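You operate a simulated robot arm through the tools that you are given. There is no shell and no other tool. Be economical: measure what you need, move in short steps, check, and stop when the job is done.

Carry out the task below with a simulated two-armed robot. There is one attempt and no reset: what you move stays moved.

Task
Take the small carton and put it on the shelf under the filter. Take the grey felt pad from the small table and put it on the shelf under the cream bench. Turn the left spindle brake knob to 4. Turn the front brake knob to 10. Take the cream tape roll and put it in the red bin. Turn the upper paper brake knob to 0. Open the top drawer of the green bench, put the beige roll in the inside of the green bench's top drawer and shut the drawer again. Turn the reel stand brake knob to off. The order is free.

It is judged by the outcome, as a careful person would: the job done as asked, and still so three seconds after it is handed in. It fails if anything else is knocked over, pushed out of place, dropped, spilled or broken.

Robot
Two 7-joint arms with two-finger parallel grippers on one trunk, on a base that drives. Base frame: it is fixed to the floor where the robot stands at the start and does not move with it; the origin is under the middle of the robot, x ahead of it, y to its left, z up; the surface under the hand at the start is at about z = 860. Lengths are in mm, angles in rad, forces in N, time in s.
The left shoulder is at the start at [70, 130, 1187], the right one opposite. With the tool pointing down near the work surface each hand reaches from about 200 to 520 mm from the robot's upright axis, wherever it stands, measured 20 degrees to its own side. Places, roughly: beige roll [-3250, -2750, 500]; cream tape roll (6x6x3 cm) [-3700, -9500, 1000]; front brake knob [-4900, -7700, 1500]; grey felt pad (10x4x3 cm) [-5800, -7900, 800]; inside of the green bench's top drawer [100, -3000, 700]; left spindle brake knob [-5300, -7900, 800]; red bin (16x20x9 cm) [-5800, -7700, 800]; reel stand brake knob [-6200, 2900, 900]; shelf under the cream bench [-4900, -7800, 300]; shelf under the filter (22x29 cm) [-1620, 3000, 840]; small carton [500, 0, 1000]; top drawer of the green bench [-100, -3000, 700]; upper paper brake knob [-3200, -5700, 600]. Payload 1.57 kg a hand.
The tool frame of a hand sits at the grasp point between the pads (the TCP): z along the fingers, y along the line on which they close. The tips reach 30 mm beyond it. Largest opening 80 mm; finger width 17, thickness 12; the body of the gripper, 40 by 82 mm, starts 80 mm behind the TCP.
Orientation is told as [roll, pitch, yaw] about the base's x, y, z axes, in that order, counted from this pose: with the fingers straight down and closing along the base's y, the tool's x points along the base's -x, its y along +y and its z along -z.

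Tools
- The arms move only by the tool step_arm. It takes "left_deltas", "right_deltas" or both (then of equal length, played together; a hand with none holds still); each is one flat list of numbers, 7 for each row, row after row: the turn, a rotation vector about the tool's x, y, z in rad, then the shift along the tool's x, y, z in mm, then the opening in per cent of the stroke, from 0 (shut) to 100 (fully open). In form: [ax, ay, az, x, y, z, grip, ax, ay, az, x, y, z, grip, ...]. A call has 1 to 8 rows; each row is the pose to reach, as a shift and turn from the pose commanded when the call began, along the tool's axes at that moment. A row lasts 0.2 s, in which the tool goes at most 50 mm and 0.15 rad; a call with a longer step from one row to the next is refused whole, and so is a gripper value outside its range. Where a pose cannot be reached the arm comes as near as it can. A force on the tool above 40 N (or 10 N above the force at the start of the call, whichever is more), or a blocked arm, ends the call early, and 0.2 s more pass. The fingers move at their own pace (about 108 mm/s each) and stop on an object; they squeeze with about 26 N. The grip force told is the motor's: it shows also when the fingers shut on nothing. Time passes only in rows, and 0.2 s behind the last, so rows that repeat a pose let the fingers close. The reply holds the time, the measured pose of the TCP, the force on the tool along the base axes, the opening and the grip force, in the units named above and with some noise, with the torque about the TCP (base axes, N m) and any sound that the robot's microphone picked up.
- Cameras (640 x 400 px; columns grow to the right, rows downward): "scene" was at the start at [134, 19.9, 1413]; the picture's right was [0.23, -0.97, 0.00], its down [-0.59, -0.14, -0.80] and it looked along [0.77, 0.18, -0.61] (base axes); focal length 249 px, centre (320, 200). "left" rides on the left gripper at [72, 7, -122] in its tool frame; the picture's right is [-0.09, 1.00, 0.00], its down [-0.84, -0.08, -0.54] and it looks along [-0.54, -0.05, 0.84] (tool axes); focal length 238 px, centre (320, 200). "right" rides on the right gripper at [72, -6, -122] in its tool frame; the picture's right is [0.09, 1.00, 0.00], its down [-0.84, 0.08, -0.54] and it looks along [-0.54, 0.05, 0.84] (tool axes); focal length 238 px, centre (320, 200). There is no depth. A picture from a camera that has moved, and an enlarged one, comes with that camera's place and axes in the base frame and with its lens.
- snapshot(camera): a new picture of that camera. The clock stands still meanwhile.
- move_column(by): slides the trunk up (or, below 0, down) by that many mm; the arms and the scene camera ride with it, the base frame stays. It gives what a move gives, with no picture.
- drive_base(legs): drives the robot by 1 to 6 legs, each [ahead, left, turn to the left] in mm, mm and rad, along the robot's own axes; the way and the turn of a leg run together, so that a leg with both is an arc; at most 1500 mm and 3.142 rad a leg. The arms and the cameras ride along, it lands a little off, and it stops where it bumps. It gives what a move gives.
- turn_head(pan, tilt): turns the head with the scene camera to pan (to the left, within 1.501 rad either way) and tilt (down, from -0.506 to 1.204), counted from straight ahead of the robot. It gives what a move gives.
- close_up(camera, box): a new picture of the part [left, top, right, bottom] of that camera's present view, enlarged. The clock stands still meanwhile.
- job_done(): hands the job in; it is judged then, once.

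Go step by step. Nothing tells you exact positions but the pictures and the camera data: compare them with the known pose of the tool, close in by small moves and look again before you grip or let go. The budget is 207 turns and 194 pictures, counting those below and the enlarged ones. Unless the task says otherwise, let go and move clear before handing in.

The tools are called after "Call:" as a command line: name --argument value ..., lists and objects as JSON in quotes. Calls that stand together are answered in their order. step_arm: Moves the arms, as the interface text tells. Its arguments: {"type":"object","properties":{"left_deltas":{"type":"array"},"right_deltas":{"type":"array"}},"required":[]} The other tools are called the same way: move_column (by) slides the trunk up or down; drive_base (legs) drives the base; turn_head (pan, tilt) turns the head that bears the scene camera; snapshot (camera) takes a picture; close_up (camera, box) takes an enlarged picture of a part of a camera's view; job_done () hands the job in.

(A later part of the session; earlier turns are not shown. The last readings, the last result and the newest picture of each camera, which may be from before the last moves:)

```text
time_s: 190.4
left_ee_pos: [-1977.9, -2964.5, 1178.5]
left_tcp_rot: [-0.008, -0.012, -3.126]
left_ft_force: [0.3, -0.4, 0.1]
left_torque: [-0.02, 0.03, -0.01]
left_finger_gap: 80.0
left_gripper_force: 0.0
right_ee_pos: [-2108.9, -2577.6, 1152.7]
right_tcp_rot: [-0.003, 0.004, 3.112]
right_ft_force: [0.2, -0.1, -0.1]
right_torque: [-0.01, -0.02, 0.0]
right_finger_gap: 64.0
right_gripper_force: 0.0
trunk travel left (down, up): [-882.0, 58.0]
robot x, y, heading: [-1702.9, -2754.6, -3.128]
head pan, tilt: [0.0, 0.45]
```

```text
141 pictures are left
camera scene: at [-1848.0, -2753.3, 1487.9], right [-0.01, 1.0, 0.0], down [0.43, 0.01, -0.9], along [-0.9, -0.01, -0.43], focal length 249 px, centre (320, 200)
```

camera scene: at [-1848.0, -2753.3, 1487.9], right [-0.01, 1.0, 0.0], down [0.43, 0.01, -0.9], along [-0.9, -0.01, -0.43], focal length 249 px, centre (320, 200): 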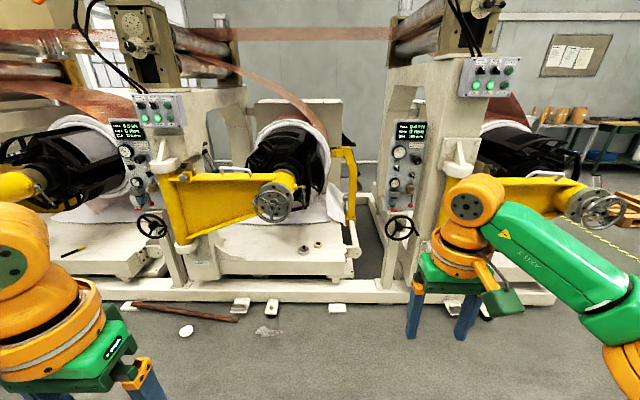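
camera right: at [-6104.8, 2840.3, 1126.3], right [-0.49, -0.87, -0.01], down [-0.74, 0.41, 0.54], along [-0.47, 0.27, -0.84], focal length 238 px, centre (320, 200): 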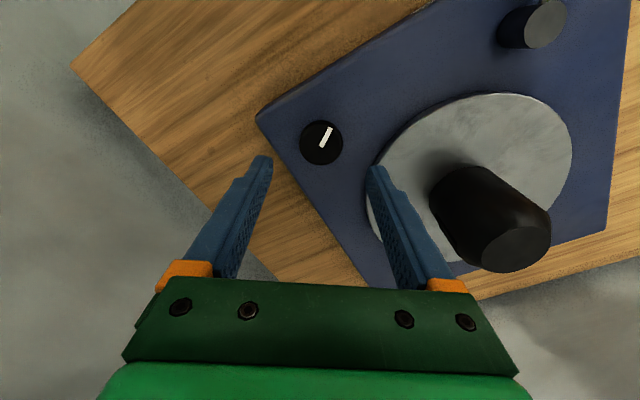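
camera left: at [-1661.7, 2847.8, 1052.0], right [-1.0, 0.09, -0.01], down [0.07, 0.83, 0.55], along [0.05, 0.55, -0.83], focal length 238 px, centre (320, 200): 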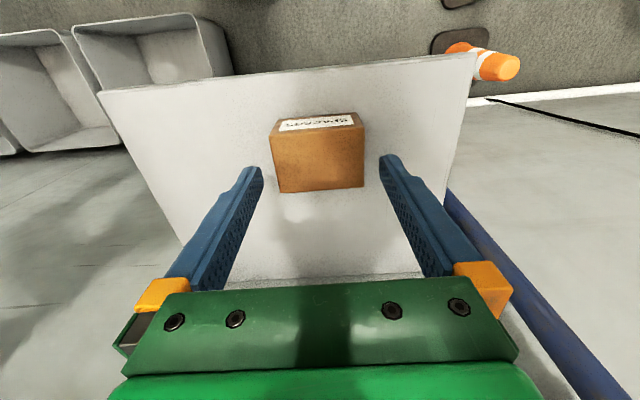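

Call:
close_up --camera "scene" --box '[220, 190, 400, 310]'

```text
3.33 times, centred on (310, 250) of scene
camera zoom: at [-1848.0, -2753.3, 1487.9], right [-0.01, 1.0, 0.0], down [0.43, 0.01, -0.9], along [-0.9, -0.01, -0.43], focal length 830 px, centre (353, 33)
```

zoom: 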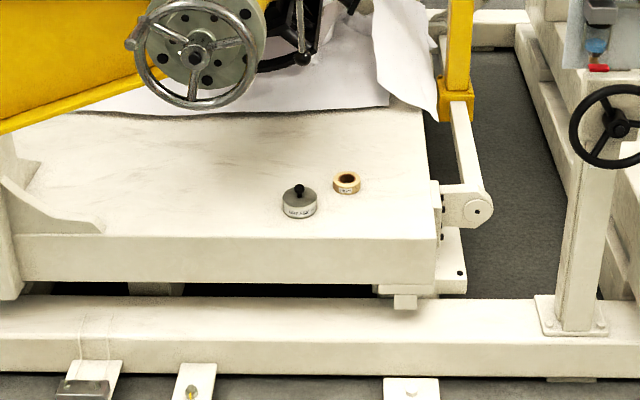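

The beige roll is the small ring on the machine deck near (−3231, −2780), beside a grey pot. I drive closer and look again at roll and handwheel.

Call:
drive_base --legs '[[750, -200, 0]]'

Call:
turn_head --pan 0.2 --tilt 0.7

Call:
snapshot --camera "scene"

```text
time_s: 194.6
left_ee_pos: [-2715.2, -2795.4, 1178.7]
left_tcp_rot: [-0.007, -0.013, -3.095]
left_ft_force: [0.7, -0.5, -0.5]
left_torque: [-0.03, 0.01, 0.03]
left_finger_gap: 79.8
left_gripper_force: 0.1
right_ee_pos: [-2858.1, -2411.2, 1153.7]
right_tcp_rot: [-0.006, 0.002, -3.139]
right_ft_force: [0.3, 0.1, -0.8]
right_torque: [-0.01, 0.01, -0.04]
right_finger_gap: 64.2
right_gripper_force: 0.1
trunk travel left (down, up): [-882.0, 58.0]
robot x, y, heading: [-2452.0, -2572.7, -3.097]
head pan, tilt: [0.0, 0.45]
```

```text
time_s: 195.3
left_ee_pos: [-2717.1, -2794.0, 1178.9]
left_tcp_rot: [-0.006, -0.012, -3.093]
left_ft_force: [-0.3, -0.2, -0.9]
left_torque: [0.02, -0.01, 0.02]
left_finger_gap: 79.8
left_gripper_force: 0.1
right_ee_pos: [-2859.3, -2411.4, 1152.7]
right_tcp_rot: [-0.003, 0.002, -3.141]
right_ft_force: [-1.2, 0.0, 0.2]
right_torque: [0.02, -0.04, 0.0]
right_finger_gap: 64.0
right_gripper_force: 0.0
trunk travel left (down, up): [-882.0, 58.0]
robot x, y, heading: [-2451.6, -2570.3, -3.094]
head pan, tilt: [0.201, 0.7]
```

```text
139 pictures are left
camera scene: at [-2583.9, -2594.8, 1465.8], right [-0.24, 0.97, 0.0], down [0.62, 0.16, -0.77], along [-0.74, -0.19, -0.64], focal length 249 px, centre (320, 200)
```

scene: 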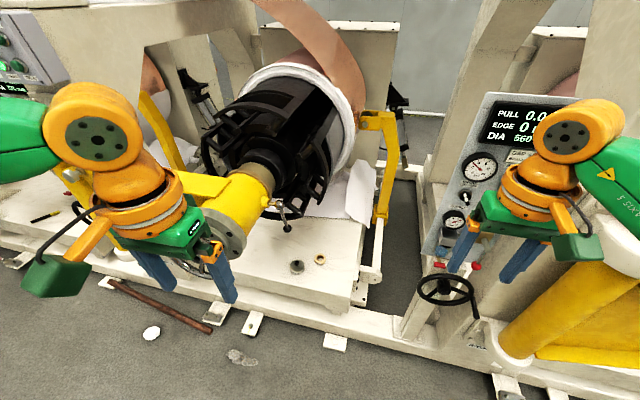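

Call:
close_up --camera "scene" --box '[180, 190, 400, 350]'

Call:
snapshot --camera "left"

```text
2.50 times, centred on (290, 270) of scene
camera zoom: at [-2583.9, -2594.8, 1465.8], right [-0.24, 0.97, 0.0], down [0.62, 0.16, -0.77], along [-0.74, -0.19, -0.64], focal length 623 px, centre (395, 25)
```

zoom: 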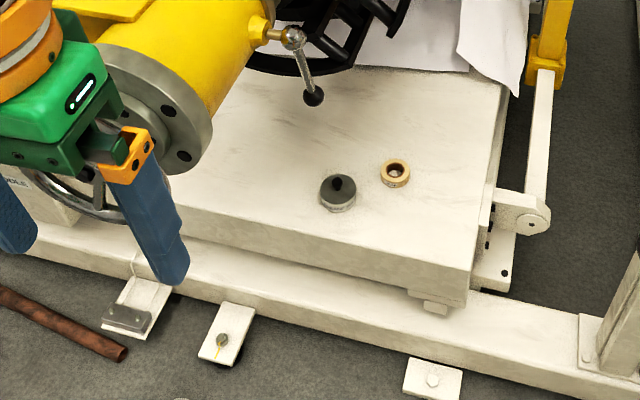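

```text
137 pictures are left
camera left: at [-2642.7, -2799.4, 1299.2], right [-0.04, -1.0, -0.01], down [-0.83, 0.03, 0.55], along [-0.55, 0.03, -0.83], focal length 238 px, centre (320, 200)
```

left: 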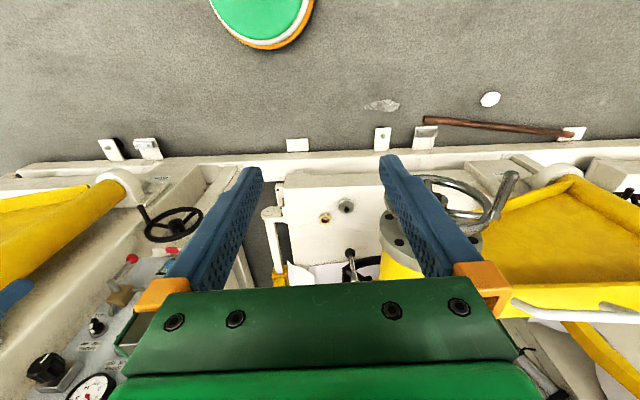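

The roll's top is near (−3332, −2787, 415). The handwheel stands left of it at z ≈ 800–1000, so I'll work with the trunk low, heading turned slightly right, left arm stretched out, and right arm pulled back.

Call:
step_arm --left_deltas '[0, 0, 0, -35, 22, 0, 100, 0, 0, 0, -70, 44, 0, 100, 0, 0, 0, -105, 66, 0, 100, 0, 0, 0, -140, 89, 0, 100, 0, 0, 0, -140, 89, 0, 100]' --right_deltas '[0, 0, 0, 45, 0, 0, 100, 0, 0, 0, 90, 0, 0, 100, 0, 0, 0, 135, 0, 0, 100, 0, 0, 0, 180, 0, 0, 100, 0, 0, 0, 200, 0, 0, 100]'

Call:
drive_base --legs '[[0, 0, -0.347]]'

Call:
move_column --by -620

Call:
turn_head --pan 0.5 --tilt 0.3

Call:
snapshot --camera "scene"

```text
time_s: 196.5
left_ee_pos: [-2853.0, -2889.7, 1178.4]
left_tcp_rot: [-0.007, -0.012, -3.096]
left_ft_force: [0.4, 0.0, -0.6]
left_torque: [-0.05, 0.04, -0.02]
left_finger_gap: 79.9
left_gripper_force: 0.0
right_ee_pos: [-2658.5, -2409.1, 1154.9]
right_tcp_rot: [-0.006, 0.002, -3.14]
right_ft_force: [-0.5, -0.3, 0.8]
right_torque: [0.0, 0.01, 0.0]
right_finger_gap: 79.9
right_gripper_force: 0.0
trunk travel left (down, up): [-882.0, 58.0]
robot x, y, heading: [-2452.6, -2574.0, -3.094]
head pan, tilt: [0.201, 0.7]
```

```text
time_s: 198.0
left_ee_pos: [-2937.9, -2730.9, 1178.2]
left_tcp_rot: [-0.006, -0.011, 2.835]
left_ft_force: [0.2, 1.0, 0.5]
left_torque: [0.03, 0.02, 0.03]
left_finger_gap: 80.0
left_gripper_force: 0.0
right_ee_pos: [-2590.8, -2349.4, 1155.4]
right_tcp_rot: [-0.005, 0.003, 2.791]
right_ft_force: [0.7, 0.3, -0.9]
right_torque: [-0.01, -0.03, 0.02]
right_finger_gap: 79.9
right_gripper_force: 0.1
trunk travel left (down, up): [-882.0, 58.0]
robot x, y, heading: [-2452.5, -2570.7, 2.833]
head pan, tilt: [0.201, 0.7]
```

```text
refused: -620 is not a number from -400 to 400
```

```text
time_s: 198.9
left_ee_pos: [-2936.9, -2730.8, 1178.0]
left_tcp_rot: [-0.005, -0.012, 2.835]
left_ft_force: [-0.3, -0.6, -0.7]
left_torque: [0.0, 0.0, -0.01]
left_finger_gap: 79.9
left_gripper_force: 0.1
right_ee_pos: [-2590.6, -2348.0, 1154.8]
right_tcp_rot: [-0.002, 0.004, 2.792]
right_ft_force: [0.0, 0.4, 0.4]
right_torque: [-0.01, -0.03, 0.02]
right_finger_gap: 79.8
right_gripper_force: 0.1
trunk travel left (down, up): [-882.0, 58.0]
robot x, y, heading: [-2450.7, -2575.4, 2.835]
head pan, tilt: [0.499, 0.3]
```

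```text
136 pictures are left
camera scene: at [-2590.8, -2574.0, 1501.8], right [-0.19, 0.98, 0.0], down [0.29, 0.06, -0.95], along [-0.94, -0.18, -0.3], focal length 249 px, centre (320, 200)
```

scene: 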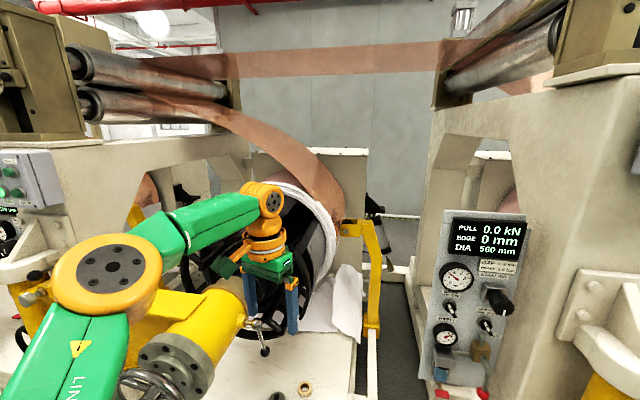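

The elbow will pass under the handwheel if the trunk is low enough. I lower the trunk in two steps and drive in most of the way.

Call:
move_column --by -400

Call:
move_column --by -280

Call:
drive_base --legs '[[180, 86, 0]]'

Call:
snapshot --camera "scene"

Call:
snapshot --camera "left"

```text
time_s: 202.7
left_ee_pos: [-2937.6, -2730.1, 777.9]
left_tcp_rot: [-0.007, -0.013, 2.835]
left_ft_force: [-0.3, -0.2, -0.5]
left_torque: [0.01, -0.01, -0.02]
left_finger_gap: 79.9
left_gripper_force: 0.1
right_ee_pos: [-2589.8, -2347.3, 753.8]
right_tcp_rot: [-0.003, 0.001, 2.789]
right_ft_force: [-0.1, -0.1, -0.8]
right_torque: [0.01, 0.0, 0.02]
right_finger_gap: 79.9
right_gripper_force: 0.1
trunk travel left (down, up): [-482.0, 458.0]
robot x, y, heading: [-2448.4, -2573.2, 2.833]
head pan, tilt: [0.499, 0.3]
```

```text
time_s: 205.5
left_ee_pos: [-2936.9, -2730.8, 498.1]
left_tcp_rot: [-0.007, -0.011, 2.835]
left_ft_force: [-0.2, -0.2, -0.1]
left_torque: [-0.01, -0.03, 0.01]
left_finger_gap: 80.0
left_gripper_force: 0.2
right_ee_pos: [-2590.1, -2347.0, 475.2]
right_tcp_rot: [-0.004, 0.004, 2.79]
right_ft_force: [0.2, 0.1, 0.1]
right_torque: [0.01, 0.04, 0.02]
right_finger_gap: 80.1
right_gripper_force: 0.1
trunk travel left (down, up): [-202.0, 738.0]
robot x, y, heading: [-2450.9, -2574.1, 2.836]
head pan, tilt: [0.499, 0.3]
```

```text
time_s: 207.1
left_ee_pos: [-3130.7, -2759.9, 497.4]
left_tcp_rot: [-0.008, -0.014, 2.835]
left_ft_force: [-0.1, 0.5, -0.9]
left_torque: [-0.01, -0.02, -0.02]
left_finger_gap: 80.0
left_gripper_force: 0.0
right_ee_pos: [-2782.8, -2375.8, 475.7]
right_tcp_rot: [-0.003, 0.004, 2.79]
right_ft_force: [0.2, 0.2, -0.2]
right_torque: [-0.01, -0.02, -0.01]
right_finger_gap: 79.9
right_gripper_force: 0.0
trunk travel left (down, up): [-202.0, 738.0]
robot x, y, heading: [-2642.3, -2601.1, 2.829]
head pan, tilt: [0.499, 0.3]
```

```text
135 pictures are left
camera scene: at [-2783.6, -2602.5, 821.8], right [-0.19, 0.98, 0.0], down [0.29, 0.06, -0.96], along [-0.94, -0.18, -0.3], focal length 249 px, centre (320, 200)
```

scene: 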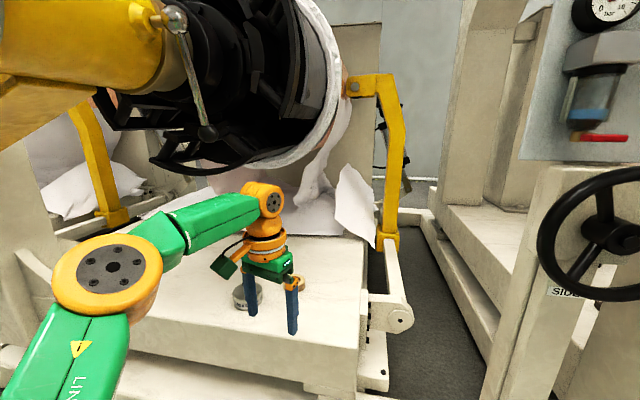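

```text
134 pictures are left
camera left: at [-3062.1, -2788.3, 618.4], right [-0.39, -0.92, -0.01], down [-0.77, 0.32, 0.55], along [-0.51, 0.22, -0.83], focal length 238 px, centre (320, 200)
```

left: 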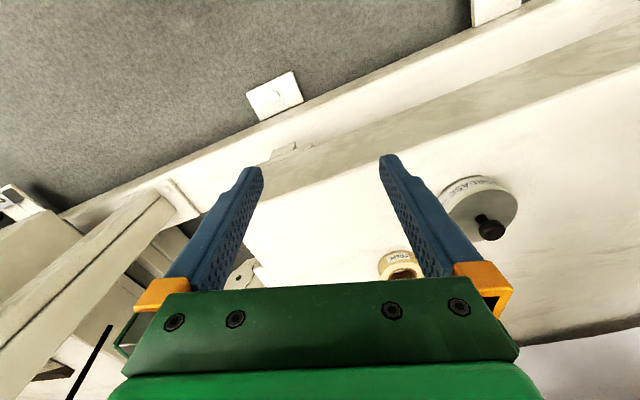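

All clear below the overhead roll. I tilt the left hand forward 0.3 rad and lower it 40 mm so the wrist stays back and low, then drive in over the roll.

Call:
step_arm --left_deltas '[0, -0.15, 0, 0, 0, 20, 100, 0, -0.3, 0, 0, 0, 40, 100]'

Call:
drive_base --legs '[[150, 75, 0]]'

Call:
snapshot --camera "left"

Call:
snapshot --camera "scene"

```text
time_s: 207.7
left_ee_pos: [-3130.4, -2758.9, 455.6]
left_tcp_rot: [-0.006, -0.314, 2.837]
left_ft_force: [1.0, -0.6, 0.1]
left_torque: [-0.04, -0.01, -0.01]
left_finger_gap: 79.9
left_gripper_force: 0.0
right_ee_pos: [-2783.0, -2374.8, 476.2]
right_tcp_rot: [-0.004, 0.003, 2.791]
right_ft_force: [0.0, -0.1, 0.1]
right_torque: [-0.03, 0.05, -0.02]
right_finger_gap: 80.0
right_gripper_force: 0.0
trunk travel left (down, up): [-202.0, 738.0]
robot x, y, heading: [-2642.9, -2606.0, 2.83]
head pan, tilt: [0.499, 0.3]
```

```text
time_s: 209.2
left_ee_pos: [-3299.6, -2784.5, 457.2]
left_tcp_rot: [-0.006, -0.311, 2.835]
left_ft_force: [-0.5, -0.4, 1.1]
left_torque: [0.04, -0.02, -0.03]
left_finger_gap: 79.8
left_gripper_force: 0.1
right_ee_pos: [-2951.7, -2402.9, 475.2]
right_tcp_rot: [-0.004, 0.004, 2.789]
right_ft_force: [0.0, -0.5, 0.2]
right_torque: [0.02, -0.01, -0.04]
right_finger_gap: 79.9
right_gripper_force: 0.1
trunk travel left (down, up): [-202.0, 738.0]
robot x, y, heading: [-2812.2, -2627.3, 2.827]
head pan, tilt: [0.499, 0.3]
```

```text
133 pictures are left
camera left: at [-3200.1, -2823.6, 549.5], right [-0.39, -0.92, 0.02], down [-0.58, 0.26, 0.77], along [-0.72, 0.29, -0.63], focal length 238 px, centre (320, 200)
```

left: 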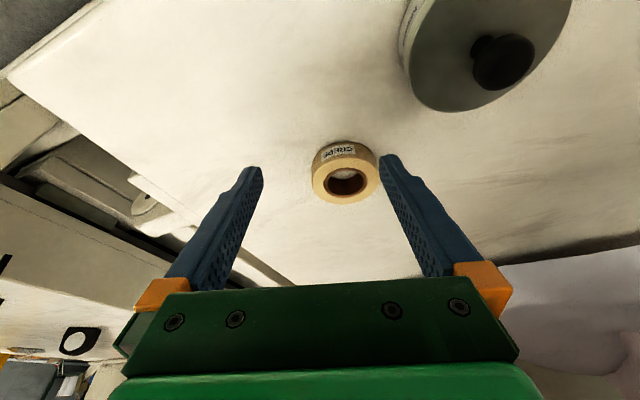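

```text
132 pictures are left
camera scene: at [-2952.5, -2629.0, 821.8], right [-0.19, 0.98, 0.0], down [0.29, 0.06, -0.96], along [-0.94, -0.18, -0.3], focal length 249 px, centre (320, 200)
```

scene: 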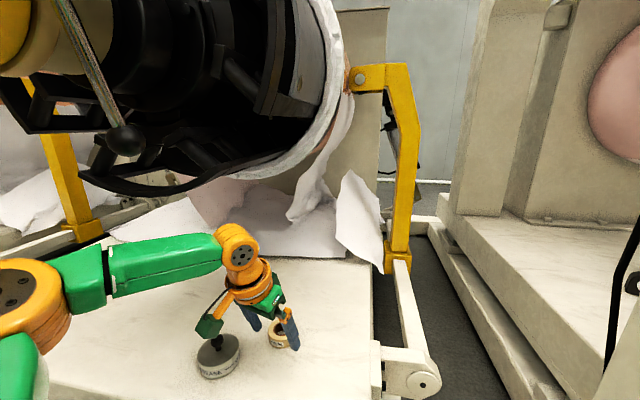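

The roll is nearly centred, 60 mm across. I move 36 mm ahead and 20 mm left at the same height, then check.

Call:
step_arm --left_deltas '[0, 0, 0, -17, 10, 5.5, 100, 0, 0, 0, -34, 20, 11, 100, 0, 0, 0, -34, 20, 11, 100]'

Call:
snapshot --camera "left"

```text
time_s: 210.0
left_ee_pos: [-3338.9, -2793.6, 457.0]
left_tcp_rot: [-0.007, -0.312, 2.835]
left_ft_force: [0.1, 0.0, 0.3]
left_torque: [-0.01, 0.03, -0.02]
left_finger_gap: 79.9
left_gripper_force: 0.1
right_ee_pos: [-2950.8, -2401.9, 475.2]
right_tcp_rot: [-0.004, 0.003, 2.789]
right_ft_force: [0.8, 0.7, 0.1]
right_torque: [0.01, 0.0, 0.01]
right_finger_gap: 80.0
right_gripper_force: 0.1
trunk travel left (down, up): [-202.0, 738.0]
robot x, y, heading: [-2809.2, -2629.5, 2.835]
head pan, tilt: [0.499, 0.3]
```

```text
131 pictures are left
camera left: at [-3239.3, -2832.5, 550.1], right [-0.39, -0.92, 0.02], down [-0.58, 0.26, 0.77], along [-0.72, 0.29, -0.63], focal length 238 px, centre (320, 200)
```

left: 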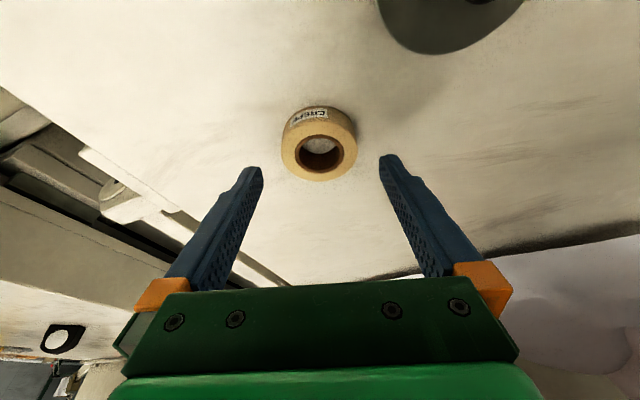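

Roll top centre is (−3355, −2787, 399). I descend around it and close.

Call:
step_arm --left_deltas '[0, 0, 0, -8, -2, 5, 100, 0, 0, 0, -3, -2, 25, 100, 0, 0, 0, 4, -2, 48, 100, 0, 0, 0, 4.5, -2, 52, 100, 0, 0, 0, 4.5, -2, 52, 0, 0, 0, 0, 4.5, -2, 52, 0]'

Call:
snapshot --camera "left"

```text
time_s: 211.3
left_ee_pos: [-3348.4, -2787.4, 413.6]
left_tcp_rot: [0.0, -0.331, 2.837]
left_ft_force: [6.8, -1.9, 24.8]
left_torque: [-0.36, -0.18, 0.05]
left_finger_gap: 58.3
left_gripper_force: 26.1
right_ee_pos: [-2949.8, -2402.3, 476.0]
right_tcp_rot: [0.002, -0.003, 2.79]
right_ft_force: [-0.5, -0.3, 0.7]
right_torque: [-0.03, 0.0, -0.04]
right_finger_gap: 80.2
right_gripper_force: 0.1
trunk travel left (down, up): [-202.0, 738.0]
robot x, y, heading: [-2812.4, -2626.3, 2.832]
head pan, tilt: [0.499, 0.3]
stopped in row 6 (left hand): the force on the tool passed its limit at 41 N (the readings are from after the stop); the commanded pose is now the measured one
```

```text
130 pictures are left
camera left: at [-3248.3, -2826.6, 504.7], right [-0.38, -0.92, 0.03], down [-0.56, 0.26, 0.78], along [-0.73, 0.28, -0.62], focal length 238 px, centre (320, 200)
```

left: 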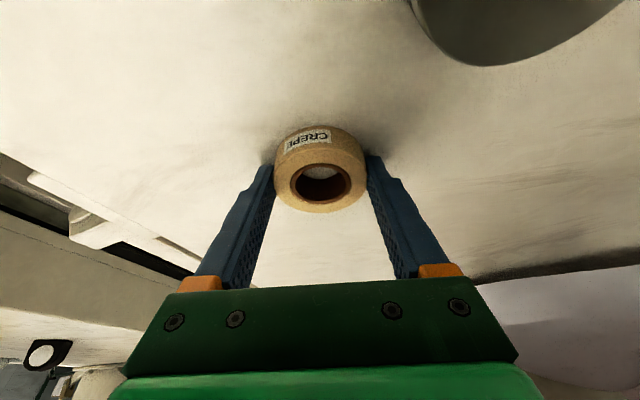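

Gripped (gap 58). I lift 35 mm and reverse out the way I came.

Call:
move_column --by 35

Call:
drive_base --legs '[[-335, -160, 0], [-400, 0, 0]]'

Call:
snapshot --camera "left"

```text
time_s: 212.1
left_ee_pos: [-3351.4, -2787.9, 441.6]
left_tcp_rot: [-0.006, -0.317, 2.838]
left_ft_force: [-0.1, 0.7, -1.0]
left_torque: [0.01, 0.03, 0.0]
left_finger_gap: 58.2
left_gripper_force: 26.1
right_ee_pos: [-2952.9, -2401.8, 509.9]
right_tcp_rot: [-0.003, 0.005, 2.79]
right_ft_force: [0.6, -0.3, -0.1]
right_torque: [0.0, 0.0, -0.01]
right_finger_gap: 80.1
right_gripper_force: 0.1
trunk travel left (down, up): [-237.0, 703.0]
robot x, y, heading: [-2816.0, -2627.4, 2.831]
head pan, tilt: [0.499, 0.3]
```

```text
time_s: 216.5
left_ee_pos: [-2623.6, -2858.1, 442.8]
left_tcp_rot: [-0.005, -0.318, 2.837]
left_ft_force: [-0.3, 0.3, -0.2]
left_torque: [0.01, 0.0, -0.02]
left_finger_gap: 58.2
left_gripper_force: 25.6
right_ee_pos: [-2224.0, -2471.7, 510.6]
right_tcp_rot: [-0.002, 0.003, 2.791]
right_ft_force: [-0.5, -0.6, 0.5]
right_torque: [0.0, -0.02, -0.02]
right_finger_gap: 80.2
right_gripper_force: 0.2
trunk travel left (down, up): [-237.0, 703.0]
robot x, y, heading: [-2084.9, -2699.6, 2.831]
head pan, tilt: [0.499, 0.3]
```

```text
129 pictures are left
camera left: at [-2523.6, -2895.8, 535.1], right [-0.38, -0.92, 0.02], down [-0.57, 0.26, 0.78], along [-0.72, 0.28, -0.63], focal length 238 px, centre (320, 200)
```

left: 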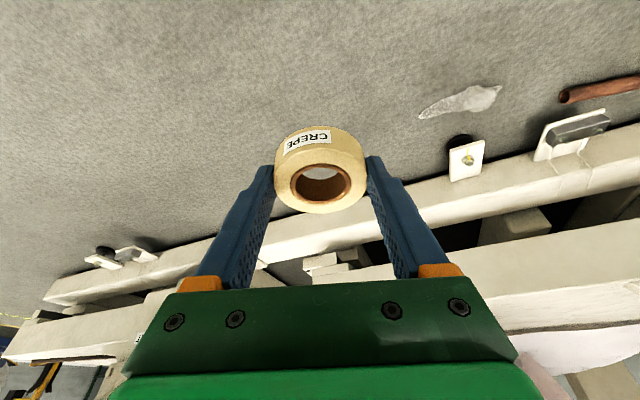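

The roll is held. Now I turn to face the green bench (+x) across the aisle, raise the trunk and look.

Call:
move_column --by 400

Call:
drive_base --legs '[[0, 0, -2.83], [800, -300, 0]]'

Call:
turn_head --pan 0 --tilt 0.4

Call:
snapshot --camera "scene"

```text
time_s: 220.3
left_ee_pos: [-2624.0, -2857.5, 842.2]
left_tcp_rot: [-0.006, -0.318, 2.837]
left_ft_force: [0.7, 0.8, -0.1]
left_torque: [0.0, 0.01, 0.0]
left_finger_gap: 58.0
left_gripper_force: 26.2
right_ee_pos: [-2223.2, -2471.3, 909.3]
right_tcp_rot: [-0.004, 0.003, 2.789]
right_ft_force: [-0.3, -0.8, -0.6]
right_torque: [0.02, -0.01, 0.01]
right_finger_gap: 80.0
right_gripper_force: 0.0
trunk travel left (down, up): [-637.0, 303.0]
robot x, y, heading: [-2082.6, -2697.4, 2.83]
head pan, tilt: [0.499, 0.3]
```

```text
time_s: 231.4
left_ee_pos: [-836.2, -2643.0, 843.4]
left_tcp_rot: [-0.006, -0.319, 0.047]
left_ft_force: [-0.2, -0.3, -0.6]
left_torque: [0.02, 0.03, 0.01]
left_finger_gap: 58.2
left_gripper_force: 25.8
right_ee_pos: [-1078.6, -3141.2, 910.4]
right_tcp_rot: [-0.005, 0.003, 0.0]
right_ft_force: [0.5, 0.1, -0.1]
right_torque: [-0.01, -0.01, 0.0]
right_finger_gap: 79.9
right_gripper_force: 0.1
trunk travel left (down, up): [-637.0, 303.0]
robot x, y, heading: [-1284.8, -2983.1, 0.043]
head pan, tilt: [0.499, 0.3]
```

```text
time_s: 232.3
left_ee_pos: [-837.0, -2643.4, 842.2]
left_tcp_rot: [-0.005, -0.317, 0.047]
left_ft_force: [0.2, 0.0, -0.5]
left_torque: [0.01, -0.01, 0.02]
left_finger_gap: 58.1
left_gripper_force: 25.7
right_ee_pos: [-1075.3, -3141.7, 910.1]
right_tcp_rot: [-0.004, 0.003, -0.001]
right_ft_force: [-0.1, -1.6, 0.2]
right_torque: [0.0, 0.0, -0.05]
right_finger_gap: 80.2
right_gripper_force: 0.1
trunk travel left (down, up): [-637.0, 303.0]
robot x, y, heading: [-1286.5, -2983.1, 0.039]
head pan, tilt: [0.0, 0.4]
```

```text
128 pictures are left
camera scene: at [-1143.8, -2973.1, 1247.6], right [0.04, -1.0, 0.0], down [-0.39, -0.02, -0.92], along [0.92, 0.04, -0.39], focal length 249 px, centre (320, 200)
```

scene: 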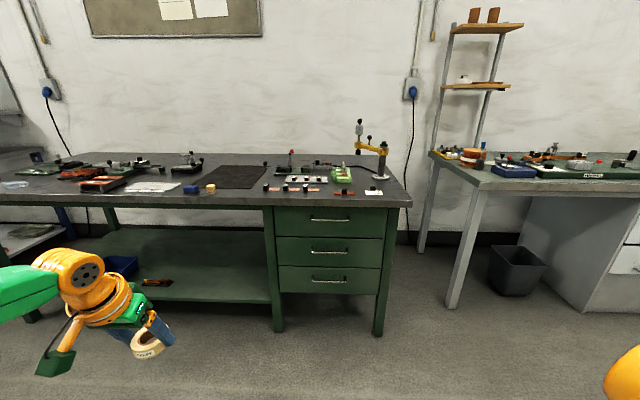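

The top drawer handle is a horizontal bar near (−85, −2975, 700). I reorient the right hand to point forward with the fingers closing vertically, in free space.

Call:
step_arm --right_deltas '[-0.086, -0.086, 0.086, -25, 0, 0, 100, -0.172, -0.172, 0.172, -50, 0, 0, 100, -0.258, -0.258, 0.258, -75, 0, 0, 100, -0.344, -0.344, 0.344, -100, 0, 0, 100, -0.43, -0.43, 0.43, -125, 0, 0, 100, -0.516, -0.516, 0.516, -150, 0, 0, 100, -0.602, -0.602, 0.602, -175, 0, 0, 100, -0.688, -0.688, 0.688, -200, 0, 0, 100]'

```text
time_s: 234.1
left_ee_pos: [-834.8, -2642.8, 842.9]
left_tcp_rot: [-0.005, -0.318, 0.047]
left_ft_force: [0.3, 0.0, -0.2]
left_torque: [0.0, 0.01, -0.01]
left_finger_gap: 58.2
left_gripper_force: 25.8
right_ee_pos: [-874.5, -3140.2, 909.1]
right_tcp_rot: [0.905, -0.333, -0.91]
right_ft_force: [0.6, 1.2, -0.2]
right_torque: [0.02, 0.0, 0.0]
right_finger_gap: 80.1
right_gripper_force: 0.0
trunk travel left (down, up): [-637.0, 303.0]
robot x, y, heading: [-1287.4, -2977.8, 0.038]
head pan, tilt: [0.0, 0.4]
```

Works so far; I complete the rotation.

Call:
step_arm --right_deltas '[-0.086, -0.086, 0.086, 0, 0, 0, 100, -0.172, -0.172, 0.172, 0, 0, 0, 100, -0.258, -0.258, 0.258, 0, 0, 0, 100, -0.344, -0.344, 0.344, 0, 0, 0, 100, -0.43, -0.43, 0.43, 0, 0, 0, 100, -0.516, -0.516, 0.516, 0, 0, 0, 100, -0.521, -0.521, 0.521, 0, 0, 0, 100]'

Call:
close_up --camera "scene" --box '[260, 190, 420, 310]'

Call:
snapshot --camera "right"

```text
time_s: 235.6
left_ee_pos: [-836.6, -2643.1, 842.5]
left_tcp_rot: [-0.004, -0.316, 0.047]
left_ft_force: [0.1, -0.3, 0.6]
left_torque: [0.0, 0.01, -0.01]
left_finger_gap: 58.0
left_gripper_force: 26.4
right_ee_pos: [-858.1, -3153.4, 899.3]
right_tcp_rot: [1.584, -0.182, -1.54]
right_ft_force: [0.2, -0.6, 0.3]
right_torque: [-0.03, -0.03, -0.01]
right_finger_gap: 79.7
right_gripper_force: 0.0
right hand out of reach, approached as far as the arm can: row 1, 2, 3, 4, 5, 6, 7
trunk travel left (down, up): [-637.0, 303.0]
robot x, y, heading: [-1285.0, -2979.1, 0.045]
head pan, tilt: [0.0, 0.4]
stopped in row 7 (right hand): the arm was blocked; the commanded pose is now the measured one
```

```text
3.33 times, centred on (340, 250) of scene
camera zoom: at [-1143.4, -2974.8, 1247.5], right [0.04, -1.0, 0.0], down [-0.39, -0.02, -0.92], along [0.92, 0.04, -0.39], focal length 830 px, centre (253, 33)
```

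zoom: 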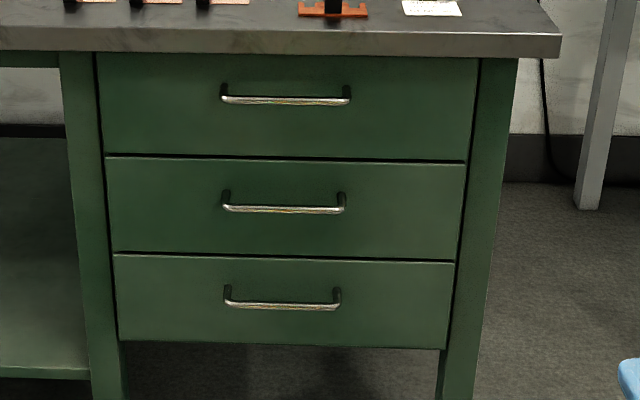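

```text
126 pictures are left
camera right: at [-982.6, -3087.5, 877.4], right [-0.02, 0.27, 0.96], down [-0.52, -0.83, 0.22], along [0.86, -0.49, 0.16], focal length 238 px, centre (320, 200)
```

right: 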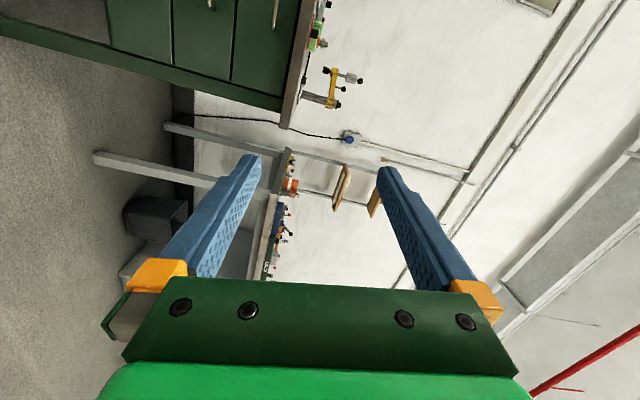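

The hand now points forward with fingers closing nearly vertically. I line up with the handle and drive closer, then measure.

Call:
drive_base --legs '[[0, 0, -0.043], [560, 180, 0]]'

Call:
turn_head --pan -0.35 --tilt 0.6

Call:
snapshot --camera "scene"

Call:
snapshot --camera "right"

```text
time_s: 239.5
left_ee_pos: [-246.2, -2463.3, 841.0]
left_tcp_rot: [-0.005, -0.318, 0.028]
left_ft_force: [-0.3, 0.3, -0.7]
left_torque: [0.01, 0.0, 0.01]
left_finger_gap: 58.2
left_gripper_force: 26.4
right_ee_pos: [-280.5, -2973.2, 899.4]
right_tcp_rot: [1.585, -0.181, -1.558]
right_ft_force: [0.3, 0.5, 0.0]
right_torque: [0.01, -0.03, -0.04]
right_finger_gap: 79.9
right_gripper_force: 0.0
trunk travel left (down, up): [-637.0, 303.0]
robot x, y, heading: [-704.3, -2792.2, 0.025]
head pan, tilt: [0.0, 0.4]
```

```text
time_s: 240.3
left_ee_pos: [-246.7, -2464.3, 842.0]
left_tcp_rot: [-0.004, -0.318, 0.028]
left_ft_force: [0.1, -0.4, 0.0]
left_torque: [0.01, 0.03, -0.01]
left_finger_gap: 58.1
left_gripper_force: 25.7
right_ee_pos: [-281.1, -2972.0, 899.3]
right_tcp_rot: [1.583, -0.182, -1.559]
right_ft_force: [0.4, -1.2, -0.5]
right_torque: [0.01, 0.02, 0.01]
right_finger_gap: 79.9
right_gripper_force: 0.1
trunk travel left (down, up): [-637.0, 303.0]
robot x, y, heading: [-703.8, -2792.2, 0.022]
head pan, tilt: [-0.351, 0.6]
```

```text
125 pictures are left
camera scene: at [-570.8, -2819.1, 1229.4], right [-0.32, -0.95, 0.0], down [-0.53, 0.18, -0.83], along [0.78, -0.27, -0.56], focal length 249 px, centre (320, 200)
```

scene: 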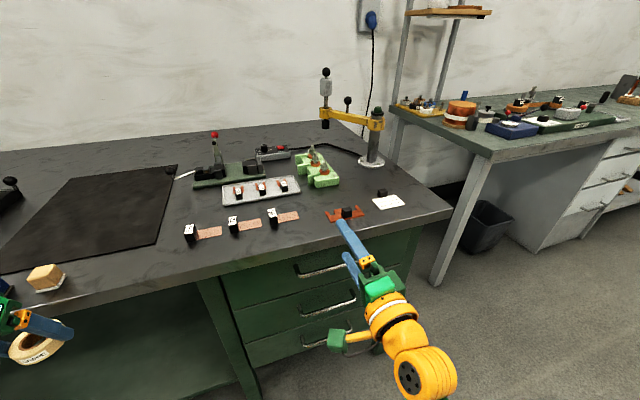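

```text
124 pictures are left
camera right: at [-403.2, -2904.9, 877.8], right [-0.02, 0.27, 0.96], down [-0.53, -0.82, 0.22], along [0.85, -0.51, 0.16], focal length 238 px, centre (320, 200)
```

right: 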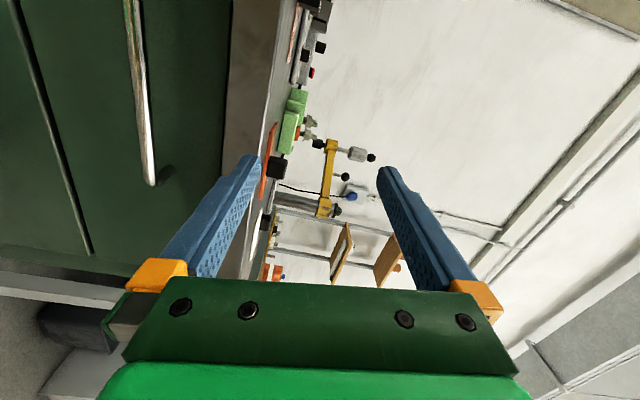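

The bar's centre comes out at about (−185, −2975, 749). I pull the left hand (with the roll) back, lower the trunk 150 mm, and check alignment.

Call:
step_arm --left_deltas '[0, 0, 0, 45, 0, -15, 0, 0, 0, 0, 90, 0, -30, 0, 0, 0, 0, 130, 0, -43, 0, 0, 0, 0, 150, 0, -50, 0]'

Call:
move_column --by -150

Call:
snapshot --camera "right"

Call:
close_up --camera "scene" --box '[240, 180, 440, 340]'

```text
time_s: 241.3
left_ee_pos: [-405.8, -2465.1, 844.2]
left_tcp_rot: [-0.006, -0.32, 0.026]
left_ft_force: [-1.0, 0.7, -1.1]
left_torque: [-0.04, -0.01, 0.0]
left_finger_gap: 58.4
left_gripper_force: 25.9
right_ee_pos: [-280.3, -2971.8, 899.6]
right_tcp_rot: [1.585, -0.181, -1.559]
right_ft_force: [0.0, 0.8, -0.4]
right_torque: [-0.03, 0.0, 0.03]
right_finger_gap: 80.0
right_gripper_force: 0.0
trunk travel left (down, up): [-637.0, 303.0]
robot x, y, heading: [-703.8, -2794.6, 0.026]
head pan, tilt: [-0.351, 0.6]
```

```text
time_s: 243.1
left_ee_pos: [-405.2, -2465.4, 694.9]
left_tcp_rot: [-0.004, -0.318, 0.027]
left_ft_force: [0.3, 0.5, -0.7]
left_torque: [-0.05, 0.0, 0.04]
left_finger_gap: 58.2
left_gripper_force: 26.3
right_ee_pos: [-279.8, -2973.9, 748.6]
right_tcp_rot: [1.585, -0.182, -1.56]
right_ft_force: [-0.1, -0.7, 0.1]
right_torque: [-0.01, -0.03, 0.0]
right_finger_gap: 79.7
right_gripper_force: 0.1
trunk travel left (down, up): [-487.0, 453.0]
robot x, y, heading: [-700.2, -2791.7, 0.022]
head pan, tilt: [-0.351, 0.6]
```

```text
123 pictures are left
camera right: at [-403.3, -2904.9, 727.9], right [-0.02, 0.27, 0.96], down [-0.53, -0.82, 0.22], along [0.85, -0.51, 0.16], focal length 238 px, centre (320, 200)
```

right: 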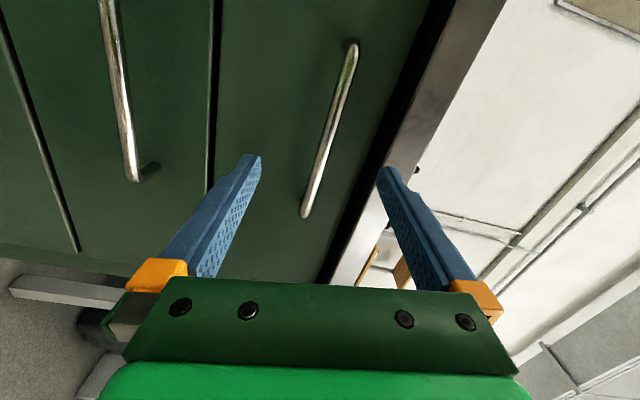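

```text
2.50 times, centred on (340, 260) of scene
camera zoom: at [-571.0, -2819.3, 1079.4], right [-0.32, -0.95, 0.0], down [-0.53, 0.18, -0.83], along [0.78, -0.27, -0.56], focal length 623 px, centre (270, 50)
```

zoom: 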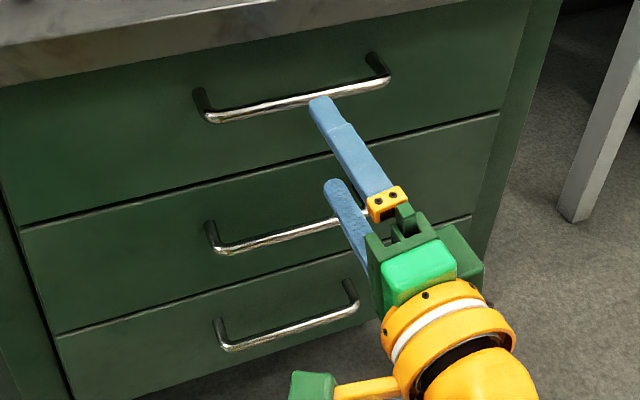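

The bar sits at z ≈ 755, between the fingers' lines. I adjust 6 mm up and drive ahead in two steps.

Call:
step_arm --right_deltas '[0, 0, 0, 0, 6, 0, 70]'

Call:
drive_base --legs '[[55, 0, 0]]'

Call:
snapshot --camera "right"

```text
time_s: 243.4
left_ee_pos: [-404.4, -2464.7, 695.1]
left_tcp_rot: [-0.004, -0.317, 0.027]
left_ft_force: [-1.3, 0.7, 0.2]
left_torque: [0.0, -0.03, 0.01]
left_finger_gap: 58.1
left_gripper_force: 26.2
right_ee_pos: [-277.7, -2972.0, 750.7]
right_tcp_rot: [1.58, -0.201, -1.552]
right_ft_force: [0.0, -0.2, 0.1]
right_torque: [0.03, -0.04, -0.03]
right_finger_gap: 56.0
right_gripper_force: 0.0
right hand out of reach, approached as far as the arm can: row 1
trunk travel left (down, up): [-487.0, 453.0]
robot x, y, heading: [-705.1, -2791.1, 0.023]
head pan, tilt: [-0.351, 0.6]
```

```text
time_s: 244.4
left_ee_pos: [-350.3, -2463.8, 694.3]
left_tcp_rot: [-0.005, -0.318, 0.03]
left_ft_force: [0.0, 0.5, 0.2]
left_torque: [0.02, 0.02, -0.05]
left_finger_gap: 58.3
left_gripper_force: 26.0
right_ee_pos: [-220.8, -2970.7, 752.1]
right_tcp_rot: [1.587, -0.198, -1.555]
right_ft_force: [-0.3, -0.4, -1.0]
right_torque: [0.0, 0.02, 0.0]
right_finger_gap: 56.1
right_gripper_force: 0.1
trunk travel left (down, up): [-487.0, 453.0]
robot x, y, heading: [-650.0, -2790.6, 0.024]
head pan, tilt: [-0.351, 0.6]
```

```text
121 pictures are left
camera right: at [-344.8, -2904.2, 730.3], right [-0.02, 0.29, 0.96], down [-0.53, -0.81, 0.23], along [0.85, -0.5, 0.17], focal length 238 px, centre (320, 200)
```

right: 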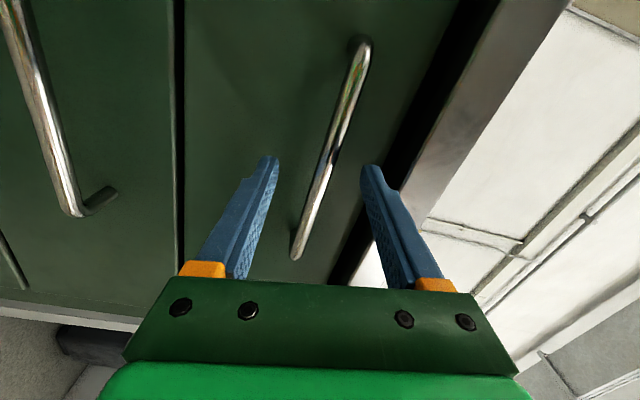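

The bar lies between the fingers. I drive 20 mm more and close on it.

Call:
drive_base --legs '[[20, 0, 0]]'

Call:
step_arm --right_deltas '[0, 0, 0, 0, 0, 0, 0, 0, 0, 0, 0, 0, 0, 0, 0, 0, 0, 0, 0, 0, 0]'

Call:
snapshot --camera "right"

```text
time_s: 245.2
left_ee_pos: [-331.4, -2463.8, 693.8]
left_tcp_rot: [-0.007, -0.318, 0.031]
left_ft_force: [0.8, 0.3, -0.3]
left_torque: [0.01, 0.03, -0.05]
left_finger_gap: 58.2
left_gripper_force: 26.2
right_ee_pos: [-201.8, -2970.8, 752.9]
right_tcp_rot: [1.587, -0.203, -1.556]
right_ft_force: [-0.1, 0.4, 0.7]
right_torque: [0.03, 0.03, 0.01]
right_finger_gap: 55.8
right_gripper_force: 0.0
trunk travel left (down, up): [-487.0, 453.0]
robot x, y, heading: [-628.1, -2792.6, 0.021]
head pan, tilt: [-0.351, 0.6]
```

```text
time_s: 246.0
left_ee_pos: [-331.3, -2462.6, 694.3]
left_tcp_rot: [-0.005, -0.321, 0.03]
left_ft_force: [-0.5, -1.1, -0.7]
left_torque: [-0.01, 0.02, 0.02]
left_finger_gap: 58.1
left_gripper_force: 26.2
right_ee_pos: [-202.8, -2970.0, 755.5]
right_tcp_rot: [1.592, -0.205, -1.556]
right_ft_force: [1.6, -0.3, 11.4]
right_torque: [0.59, -0.08, 0.12]
right_finger_gap: 15.2
right_gripper_force: 31.2
trunk travel left (down, up): [-487.0, 453.0]
robot x, y, heading: [-625.4, -2789.1, 0.023]
head pan, tilt: [-0.351, 0.6]
```

```text
120 pictures are left
camera right: at [-326.8, -2904.0, 731.4], right [-0.02, 0.29, 0.96], down [-0.53, -0.81, 0.24], along [0.85, -0.5, 0.18], focal length 238 px, centre (320, 200)
```

right: 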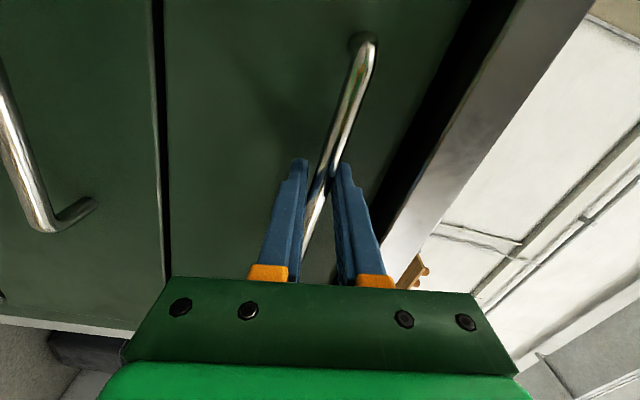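

Bar gripped. I pull the drawer open by driving back 260 mm.

Call:
drive_base --legs '[[-130, 3, 0], [-130, 3, 0]]'

Call:
turn_head --pan -0.2 --tilt 0.6

Call:
snapshot --camera "scene"

```text
time_s: 248.2
left_ee_pos: [-591.5, -2464.2, 695.9]
left_tcp_rot: [-0.008, -0.323, 0.028]
left_ft_force: [-0.6, 0.6, -0.6]
left_torque: [0.02, 0.02, 0.03]
left_finger_gap: 58.2
left_gripper_force: 25.6
right_ee_pos: [-464.0, -2970.7, 754.9]
right_tcp_rot: [1.591, -0.208, -1.556]
right_ft_force: [1.6, 1.8, 14.6]
right_torque: [0.61, -0.07, 0.4]
right_finger_gap: 15.0
right_gripper_force: 31.3
trunk travel left (down, up): [-487.0, 453.0]
robot x, y, heading: [-889.8, -2790.3, 0.018]
head pan, tilt: [-0.351, 0.6]
```

```text
time_s: 248.9
left_ee_pos: [-590.2, -2463.6, 693.9]
left_tcp_rot: [-0.008, -0.318, 0.029]
left_ft_force: [0.1, 0.2, -0.2]
left_torque: [-0.03, -0.01, -0.03]
left_finger_gap: 58.0
left_gripper_force: 26.2
right_ee_pos: [-463.3, -2970.4, 754.8]
right_tcp_rot: [1.592, -0.207, -1.557]
right_ft_force: [1.0, 2.6, 11.1]
right_torque: [0.63, -0.09, 0.41]
right_finger_gap: 15.4
right_gripper_force: 31.0
trunk travel left (down, up): [-487.0, 453.0]
robot x, y, heading: [-890.2, -2791.3, 0.022]
head pan, tilt: [-0.201, 0.6]
```

```text
119 pictures are left
camera scene: at [-754.2, -2803.7, 1079.7], right [-0.18, -0.98, 0.0], down [-0.55, 0.1, -0.83], along [0.81, -0.15, -0.56], focal length 249 px, centre (320, 200)
```

scene: 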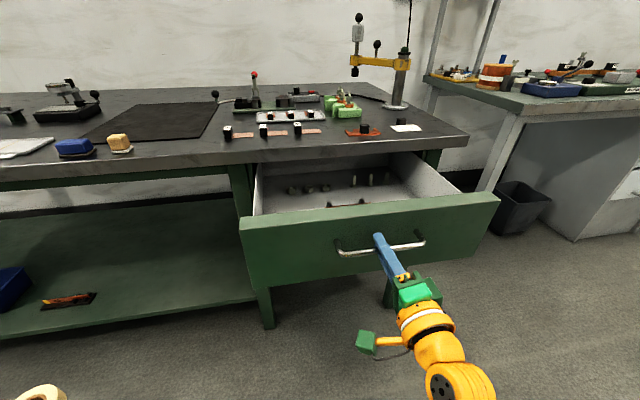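

The drawer is open 260 mm; its front part is empty. I let go of the handle, back off, retract the right hand, straighten the left hand and raise the trunk.

Call:
step_arm --right_deltas '[0, 0, 0, 0, 0, 0, 80, 0, 0, 0, 0, 0, 0, 80, 0, 0, 0, 0, 0, 0, 80]'

Call:
drive_base --legs '[[-80, 2, 0]]'

Call:
step_arm --right_deltas '[0, 0, 0, 0, 0, -45, 80, 0, 0, 0, 0, 0, -90, 80, 0, 0, 0, 0, 0, -135, 80, 0, 0, 0, 0, 0, -180, 80]' --left_deltas '[0, 0.1, 0, 0, 0, 0, 0, 0, 0.2, 0, 0, 0, 0, 0, 0, 0.3, 0, 0, 0, 0, 0, 0, 0.318, 0, 0, 0, 0, 0]'

Call:
move_column --by 180

Call:
drive_base --legs '[[0, 0, -0.02], [0, -265, 0]]'

Call:
snapshot --camera "scene"

```text
time_s: 249.7
left_ee_pos: [-589.2, -2464.1, 695.1]
left_tcp_rot: [-0.006, -0.317, 0.025]
left_ft_force: [-0.5, 0.3, -0.6]
left_torque: [-0.01, -0.01, -0.01]
left_finger_gap: 58.0
left_gripper_force: 26.0
right_ee_pos: [-463.2, -2971.1, 752.6]
right_tcp_rot: [1.586, -0.203, -1.558]
right_ft_force: [0.8, 0.1, -0.7]
right_torque: [0.0, -0.01, -0.01]
right_finger_gap: 64.0
right_gripper_force: 0.1
trunk travel left (down, up): [-487.0, 453.0]
robot x, y, heading: [-888.2, -2793.2, 0.024]
head pan, tilt: [-0.201, 0.6]
```

```text
time_s: 250.7
left_ee_pos: [-667.8, -2462.7, 695.0]
left_tcp_rot: [-0.005, -0.319, 0.025]
left_ft_force: [0.3, -0.2, 0.2]
left_torque: [0.0, -0.01, -0.01]
left_finger_gap: 58.0
left_gripper_force: 26.0
right_ee_pos: [-541.3, -2972.6, 754.1]
right_tcp_rot: [1.588, -0.204, -1.56]
right_ft_force: [0.3, 0.7, -0.3]
right_torque: [0.04, 0.0, 0.0]
right_finger_gap: 64.0
right_gripper_force: 0.1
trunk travel left (down, up): [-487.0, 453.0]
robot x, y, heading: [-966.8, -2786.9, 0.022]
head pan, tilt: [-0.201, 0.6]
```

```text
time_s: 251.7
left_ee_pos: [-667.2, -2463.6, 694.6]
left_tcp_rot: [-0.004, 0.002, 0.024]
left_ft_force: [0.3, 0.2, 0.3]
left_torque: [0.02, 0.01, -0.03]
left_finger_gap: 57.9
left_gripper_force: 25.7
right_ee_pos: [-682.3, -2979.2, 680.4]
right_tcp_rot: [1.588, -0.205, -1.558]
right_ft_force: [-0.6, -0.6, 0.5]
right_torque: [0.0, 0.01, 0.02]
right_finger_gap: 64.1
right_gripper_force: 0.0
right hand out of reach, approached as far as the arm can: row 1, 2, 3, 4
trunk travel left (down, up): [-487.0, 453.0]
robot x, y, heading: [-966.0, -2790.8, 0.022]
head pan, tilt: [-0.201, 0.6]
```

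```text
time_s: 253.7
left_ee_pos: [-667.9, -2464.7, 876.2]
left_tcp_rot: [-0.005, 0.0, 0.023]
left_ft_force: [-0.1, 0.6, -0.9]
left_torque: [0.02, -0.01, 0.0]
left_finger_gap: 57.8
left_gripper_force: 26.3
right_ee_pos: [-681.8, -2979.7, 860.1]
right_tcp_rot: [1.587, -0.206, -1.56]
right_ft_force: [0.2, -0.8, -0.2]
right_torque: [0.01, 0.02, -0.02]
right_finger_gap: 63.8
right_gripper_force: 0.0
trunk travel left (down, up): [-667.0, 273.0]
robot x, y, heading: [-964.5, -2790.3, 0.021]
head pan, tilt: [-0.201, 0.6]
```

```text
time_s: 256.0
left_ee_pos: [-661.1, -2748.2, 874.5]
left_tcp_rot: [-0.006, 0.0, 0.011]
left_ft_force: [0.3, 0.6, -0.6]
left_torque: [-0.04, -0.01, 0.0]
left_finger_gap: 57.6
left_gripper_force: 26.5
right_ee_pos: [-682.9, -3264.1, 860.1]
right_tcp_rot: [1.589, -0.204, -1.572]
right_ft_force: [0.5, -0.9, -0.2]
right_torque: [-0.01, -0.01, 0.0]
right_finger_gap: 64.0
right_gripper_force: 0.0
trunk travel left (down, up): [-667.0, 273.0]
robot x, y, heading: [-964.1, -3071.7, 0.008]
head pan, tilt: [-0.201, 0.6]
```

```text
118 pictures are left
camera scene: at [-829.5, -3086.2, 1259.3], right [-0.19, -0.98, 0.0], down [-0.55, 0.11, -0.83], along [0.81, -0.16, -0.56], focal length 249 px, centre (320, 200)
```

scene: 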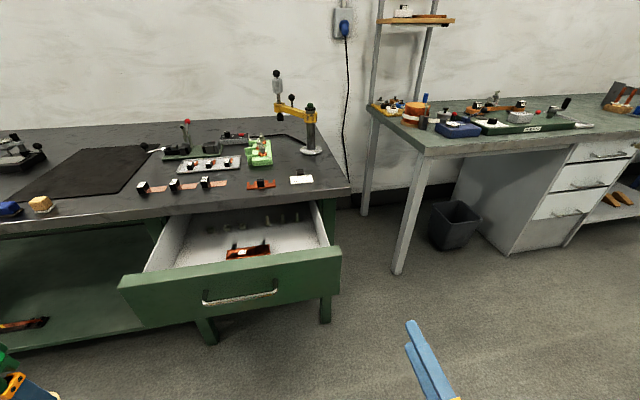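

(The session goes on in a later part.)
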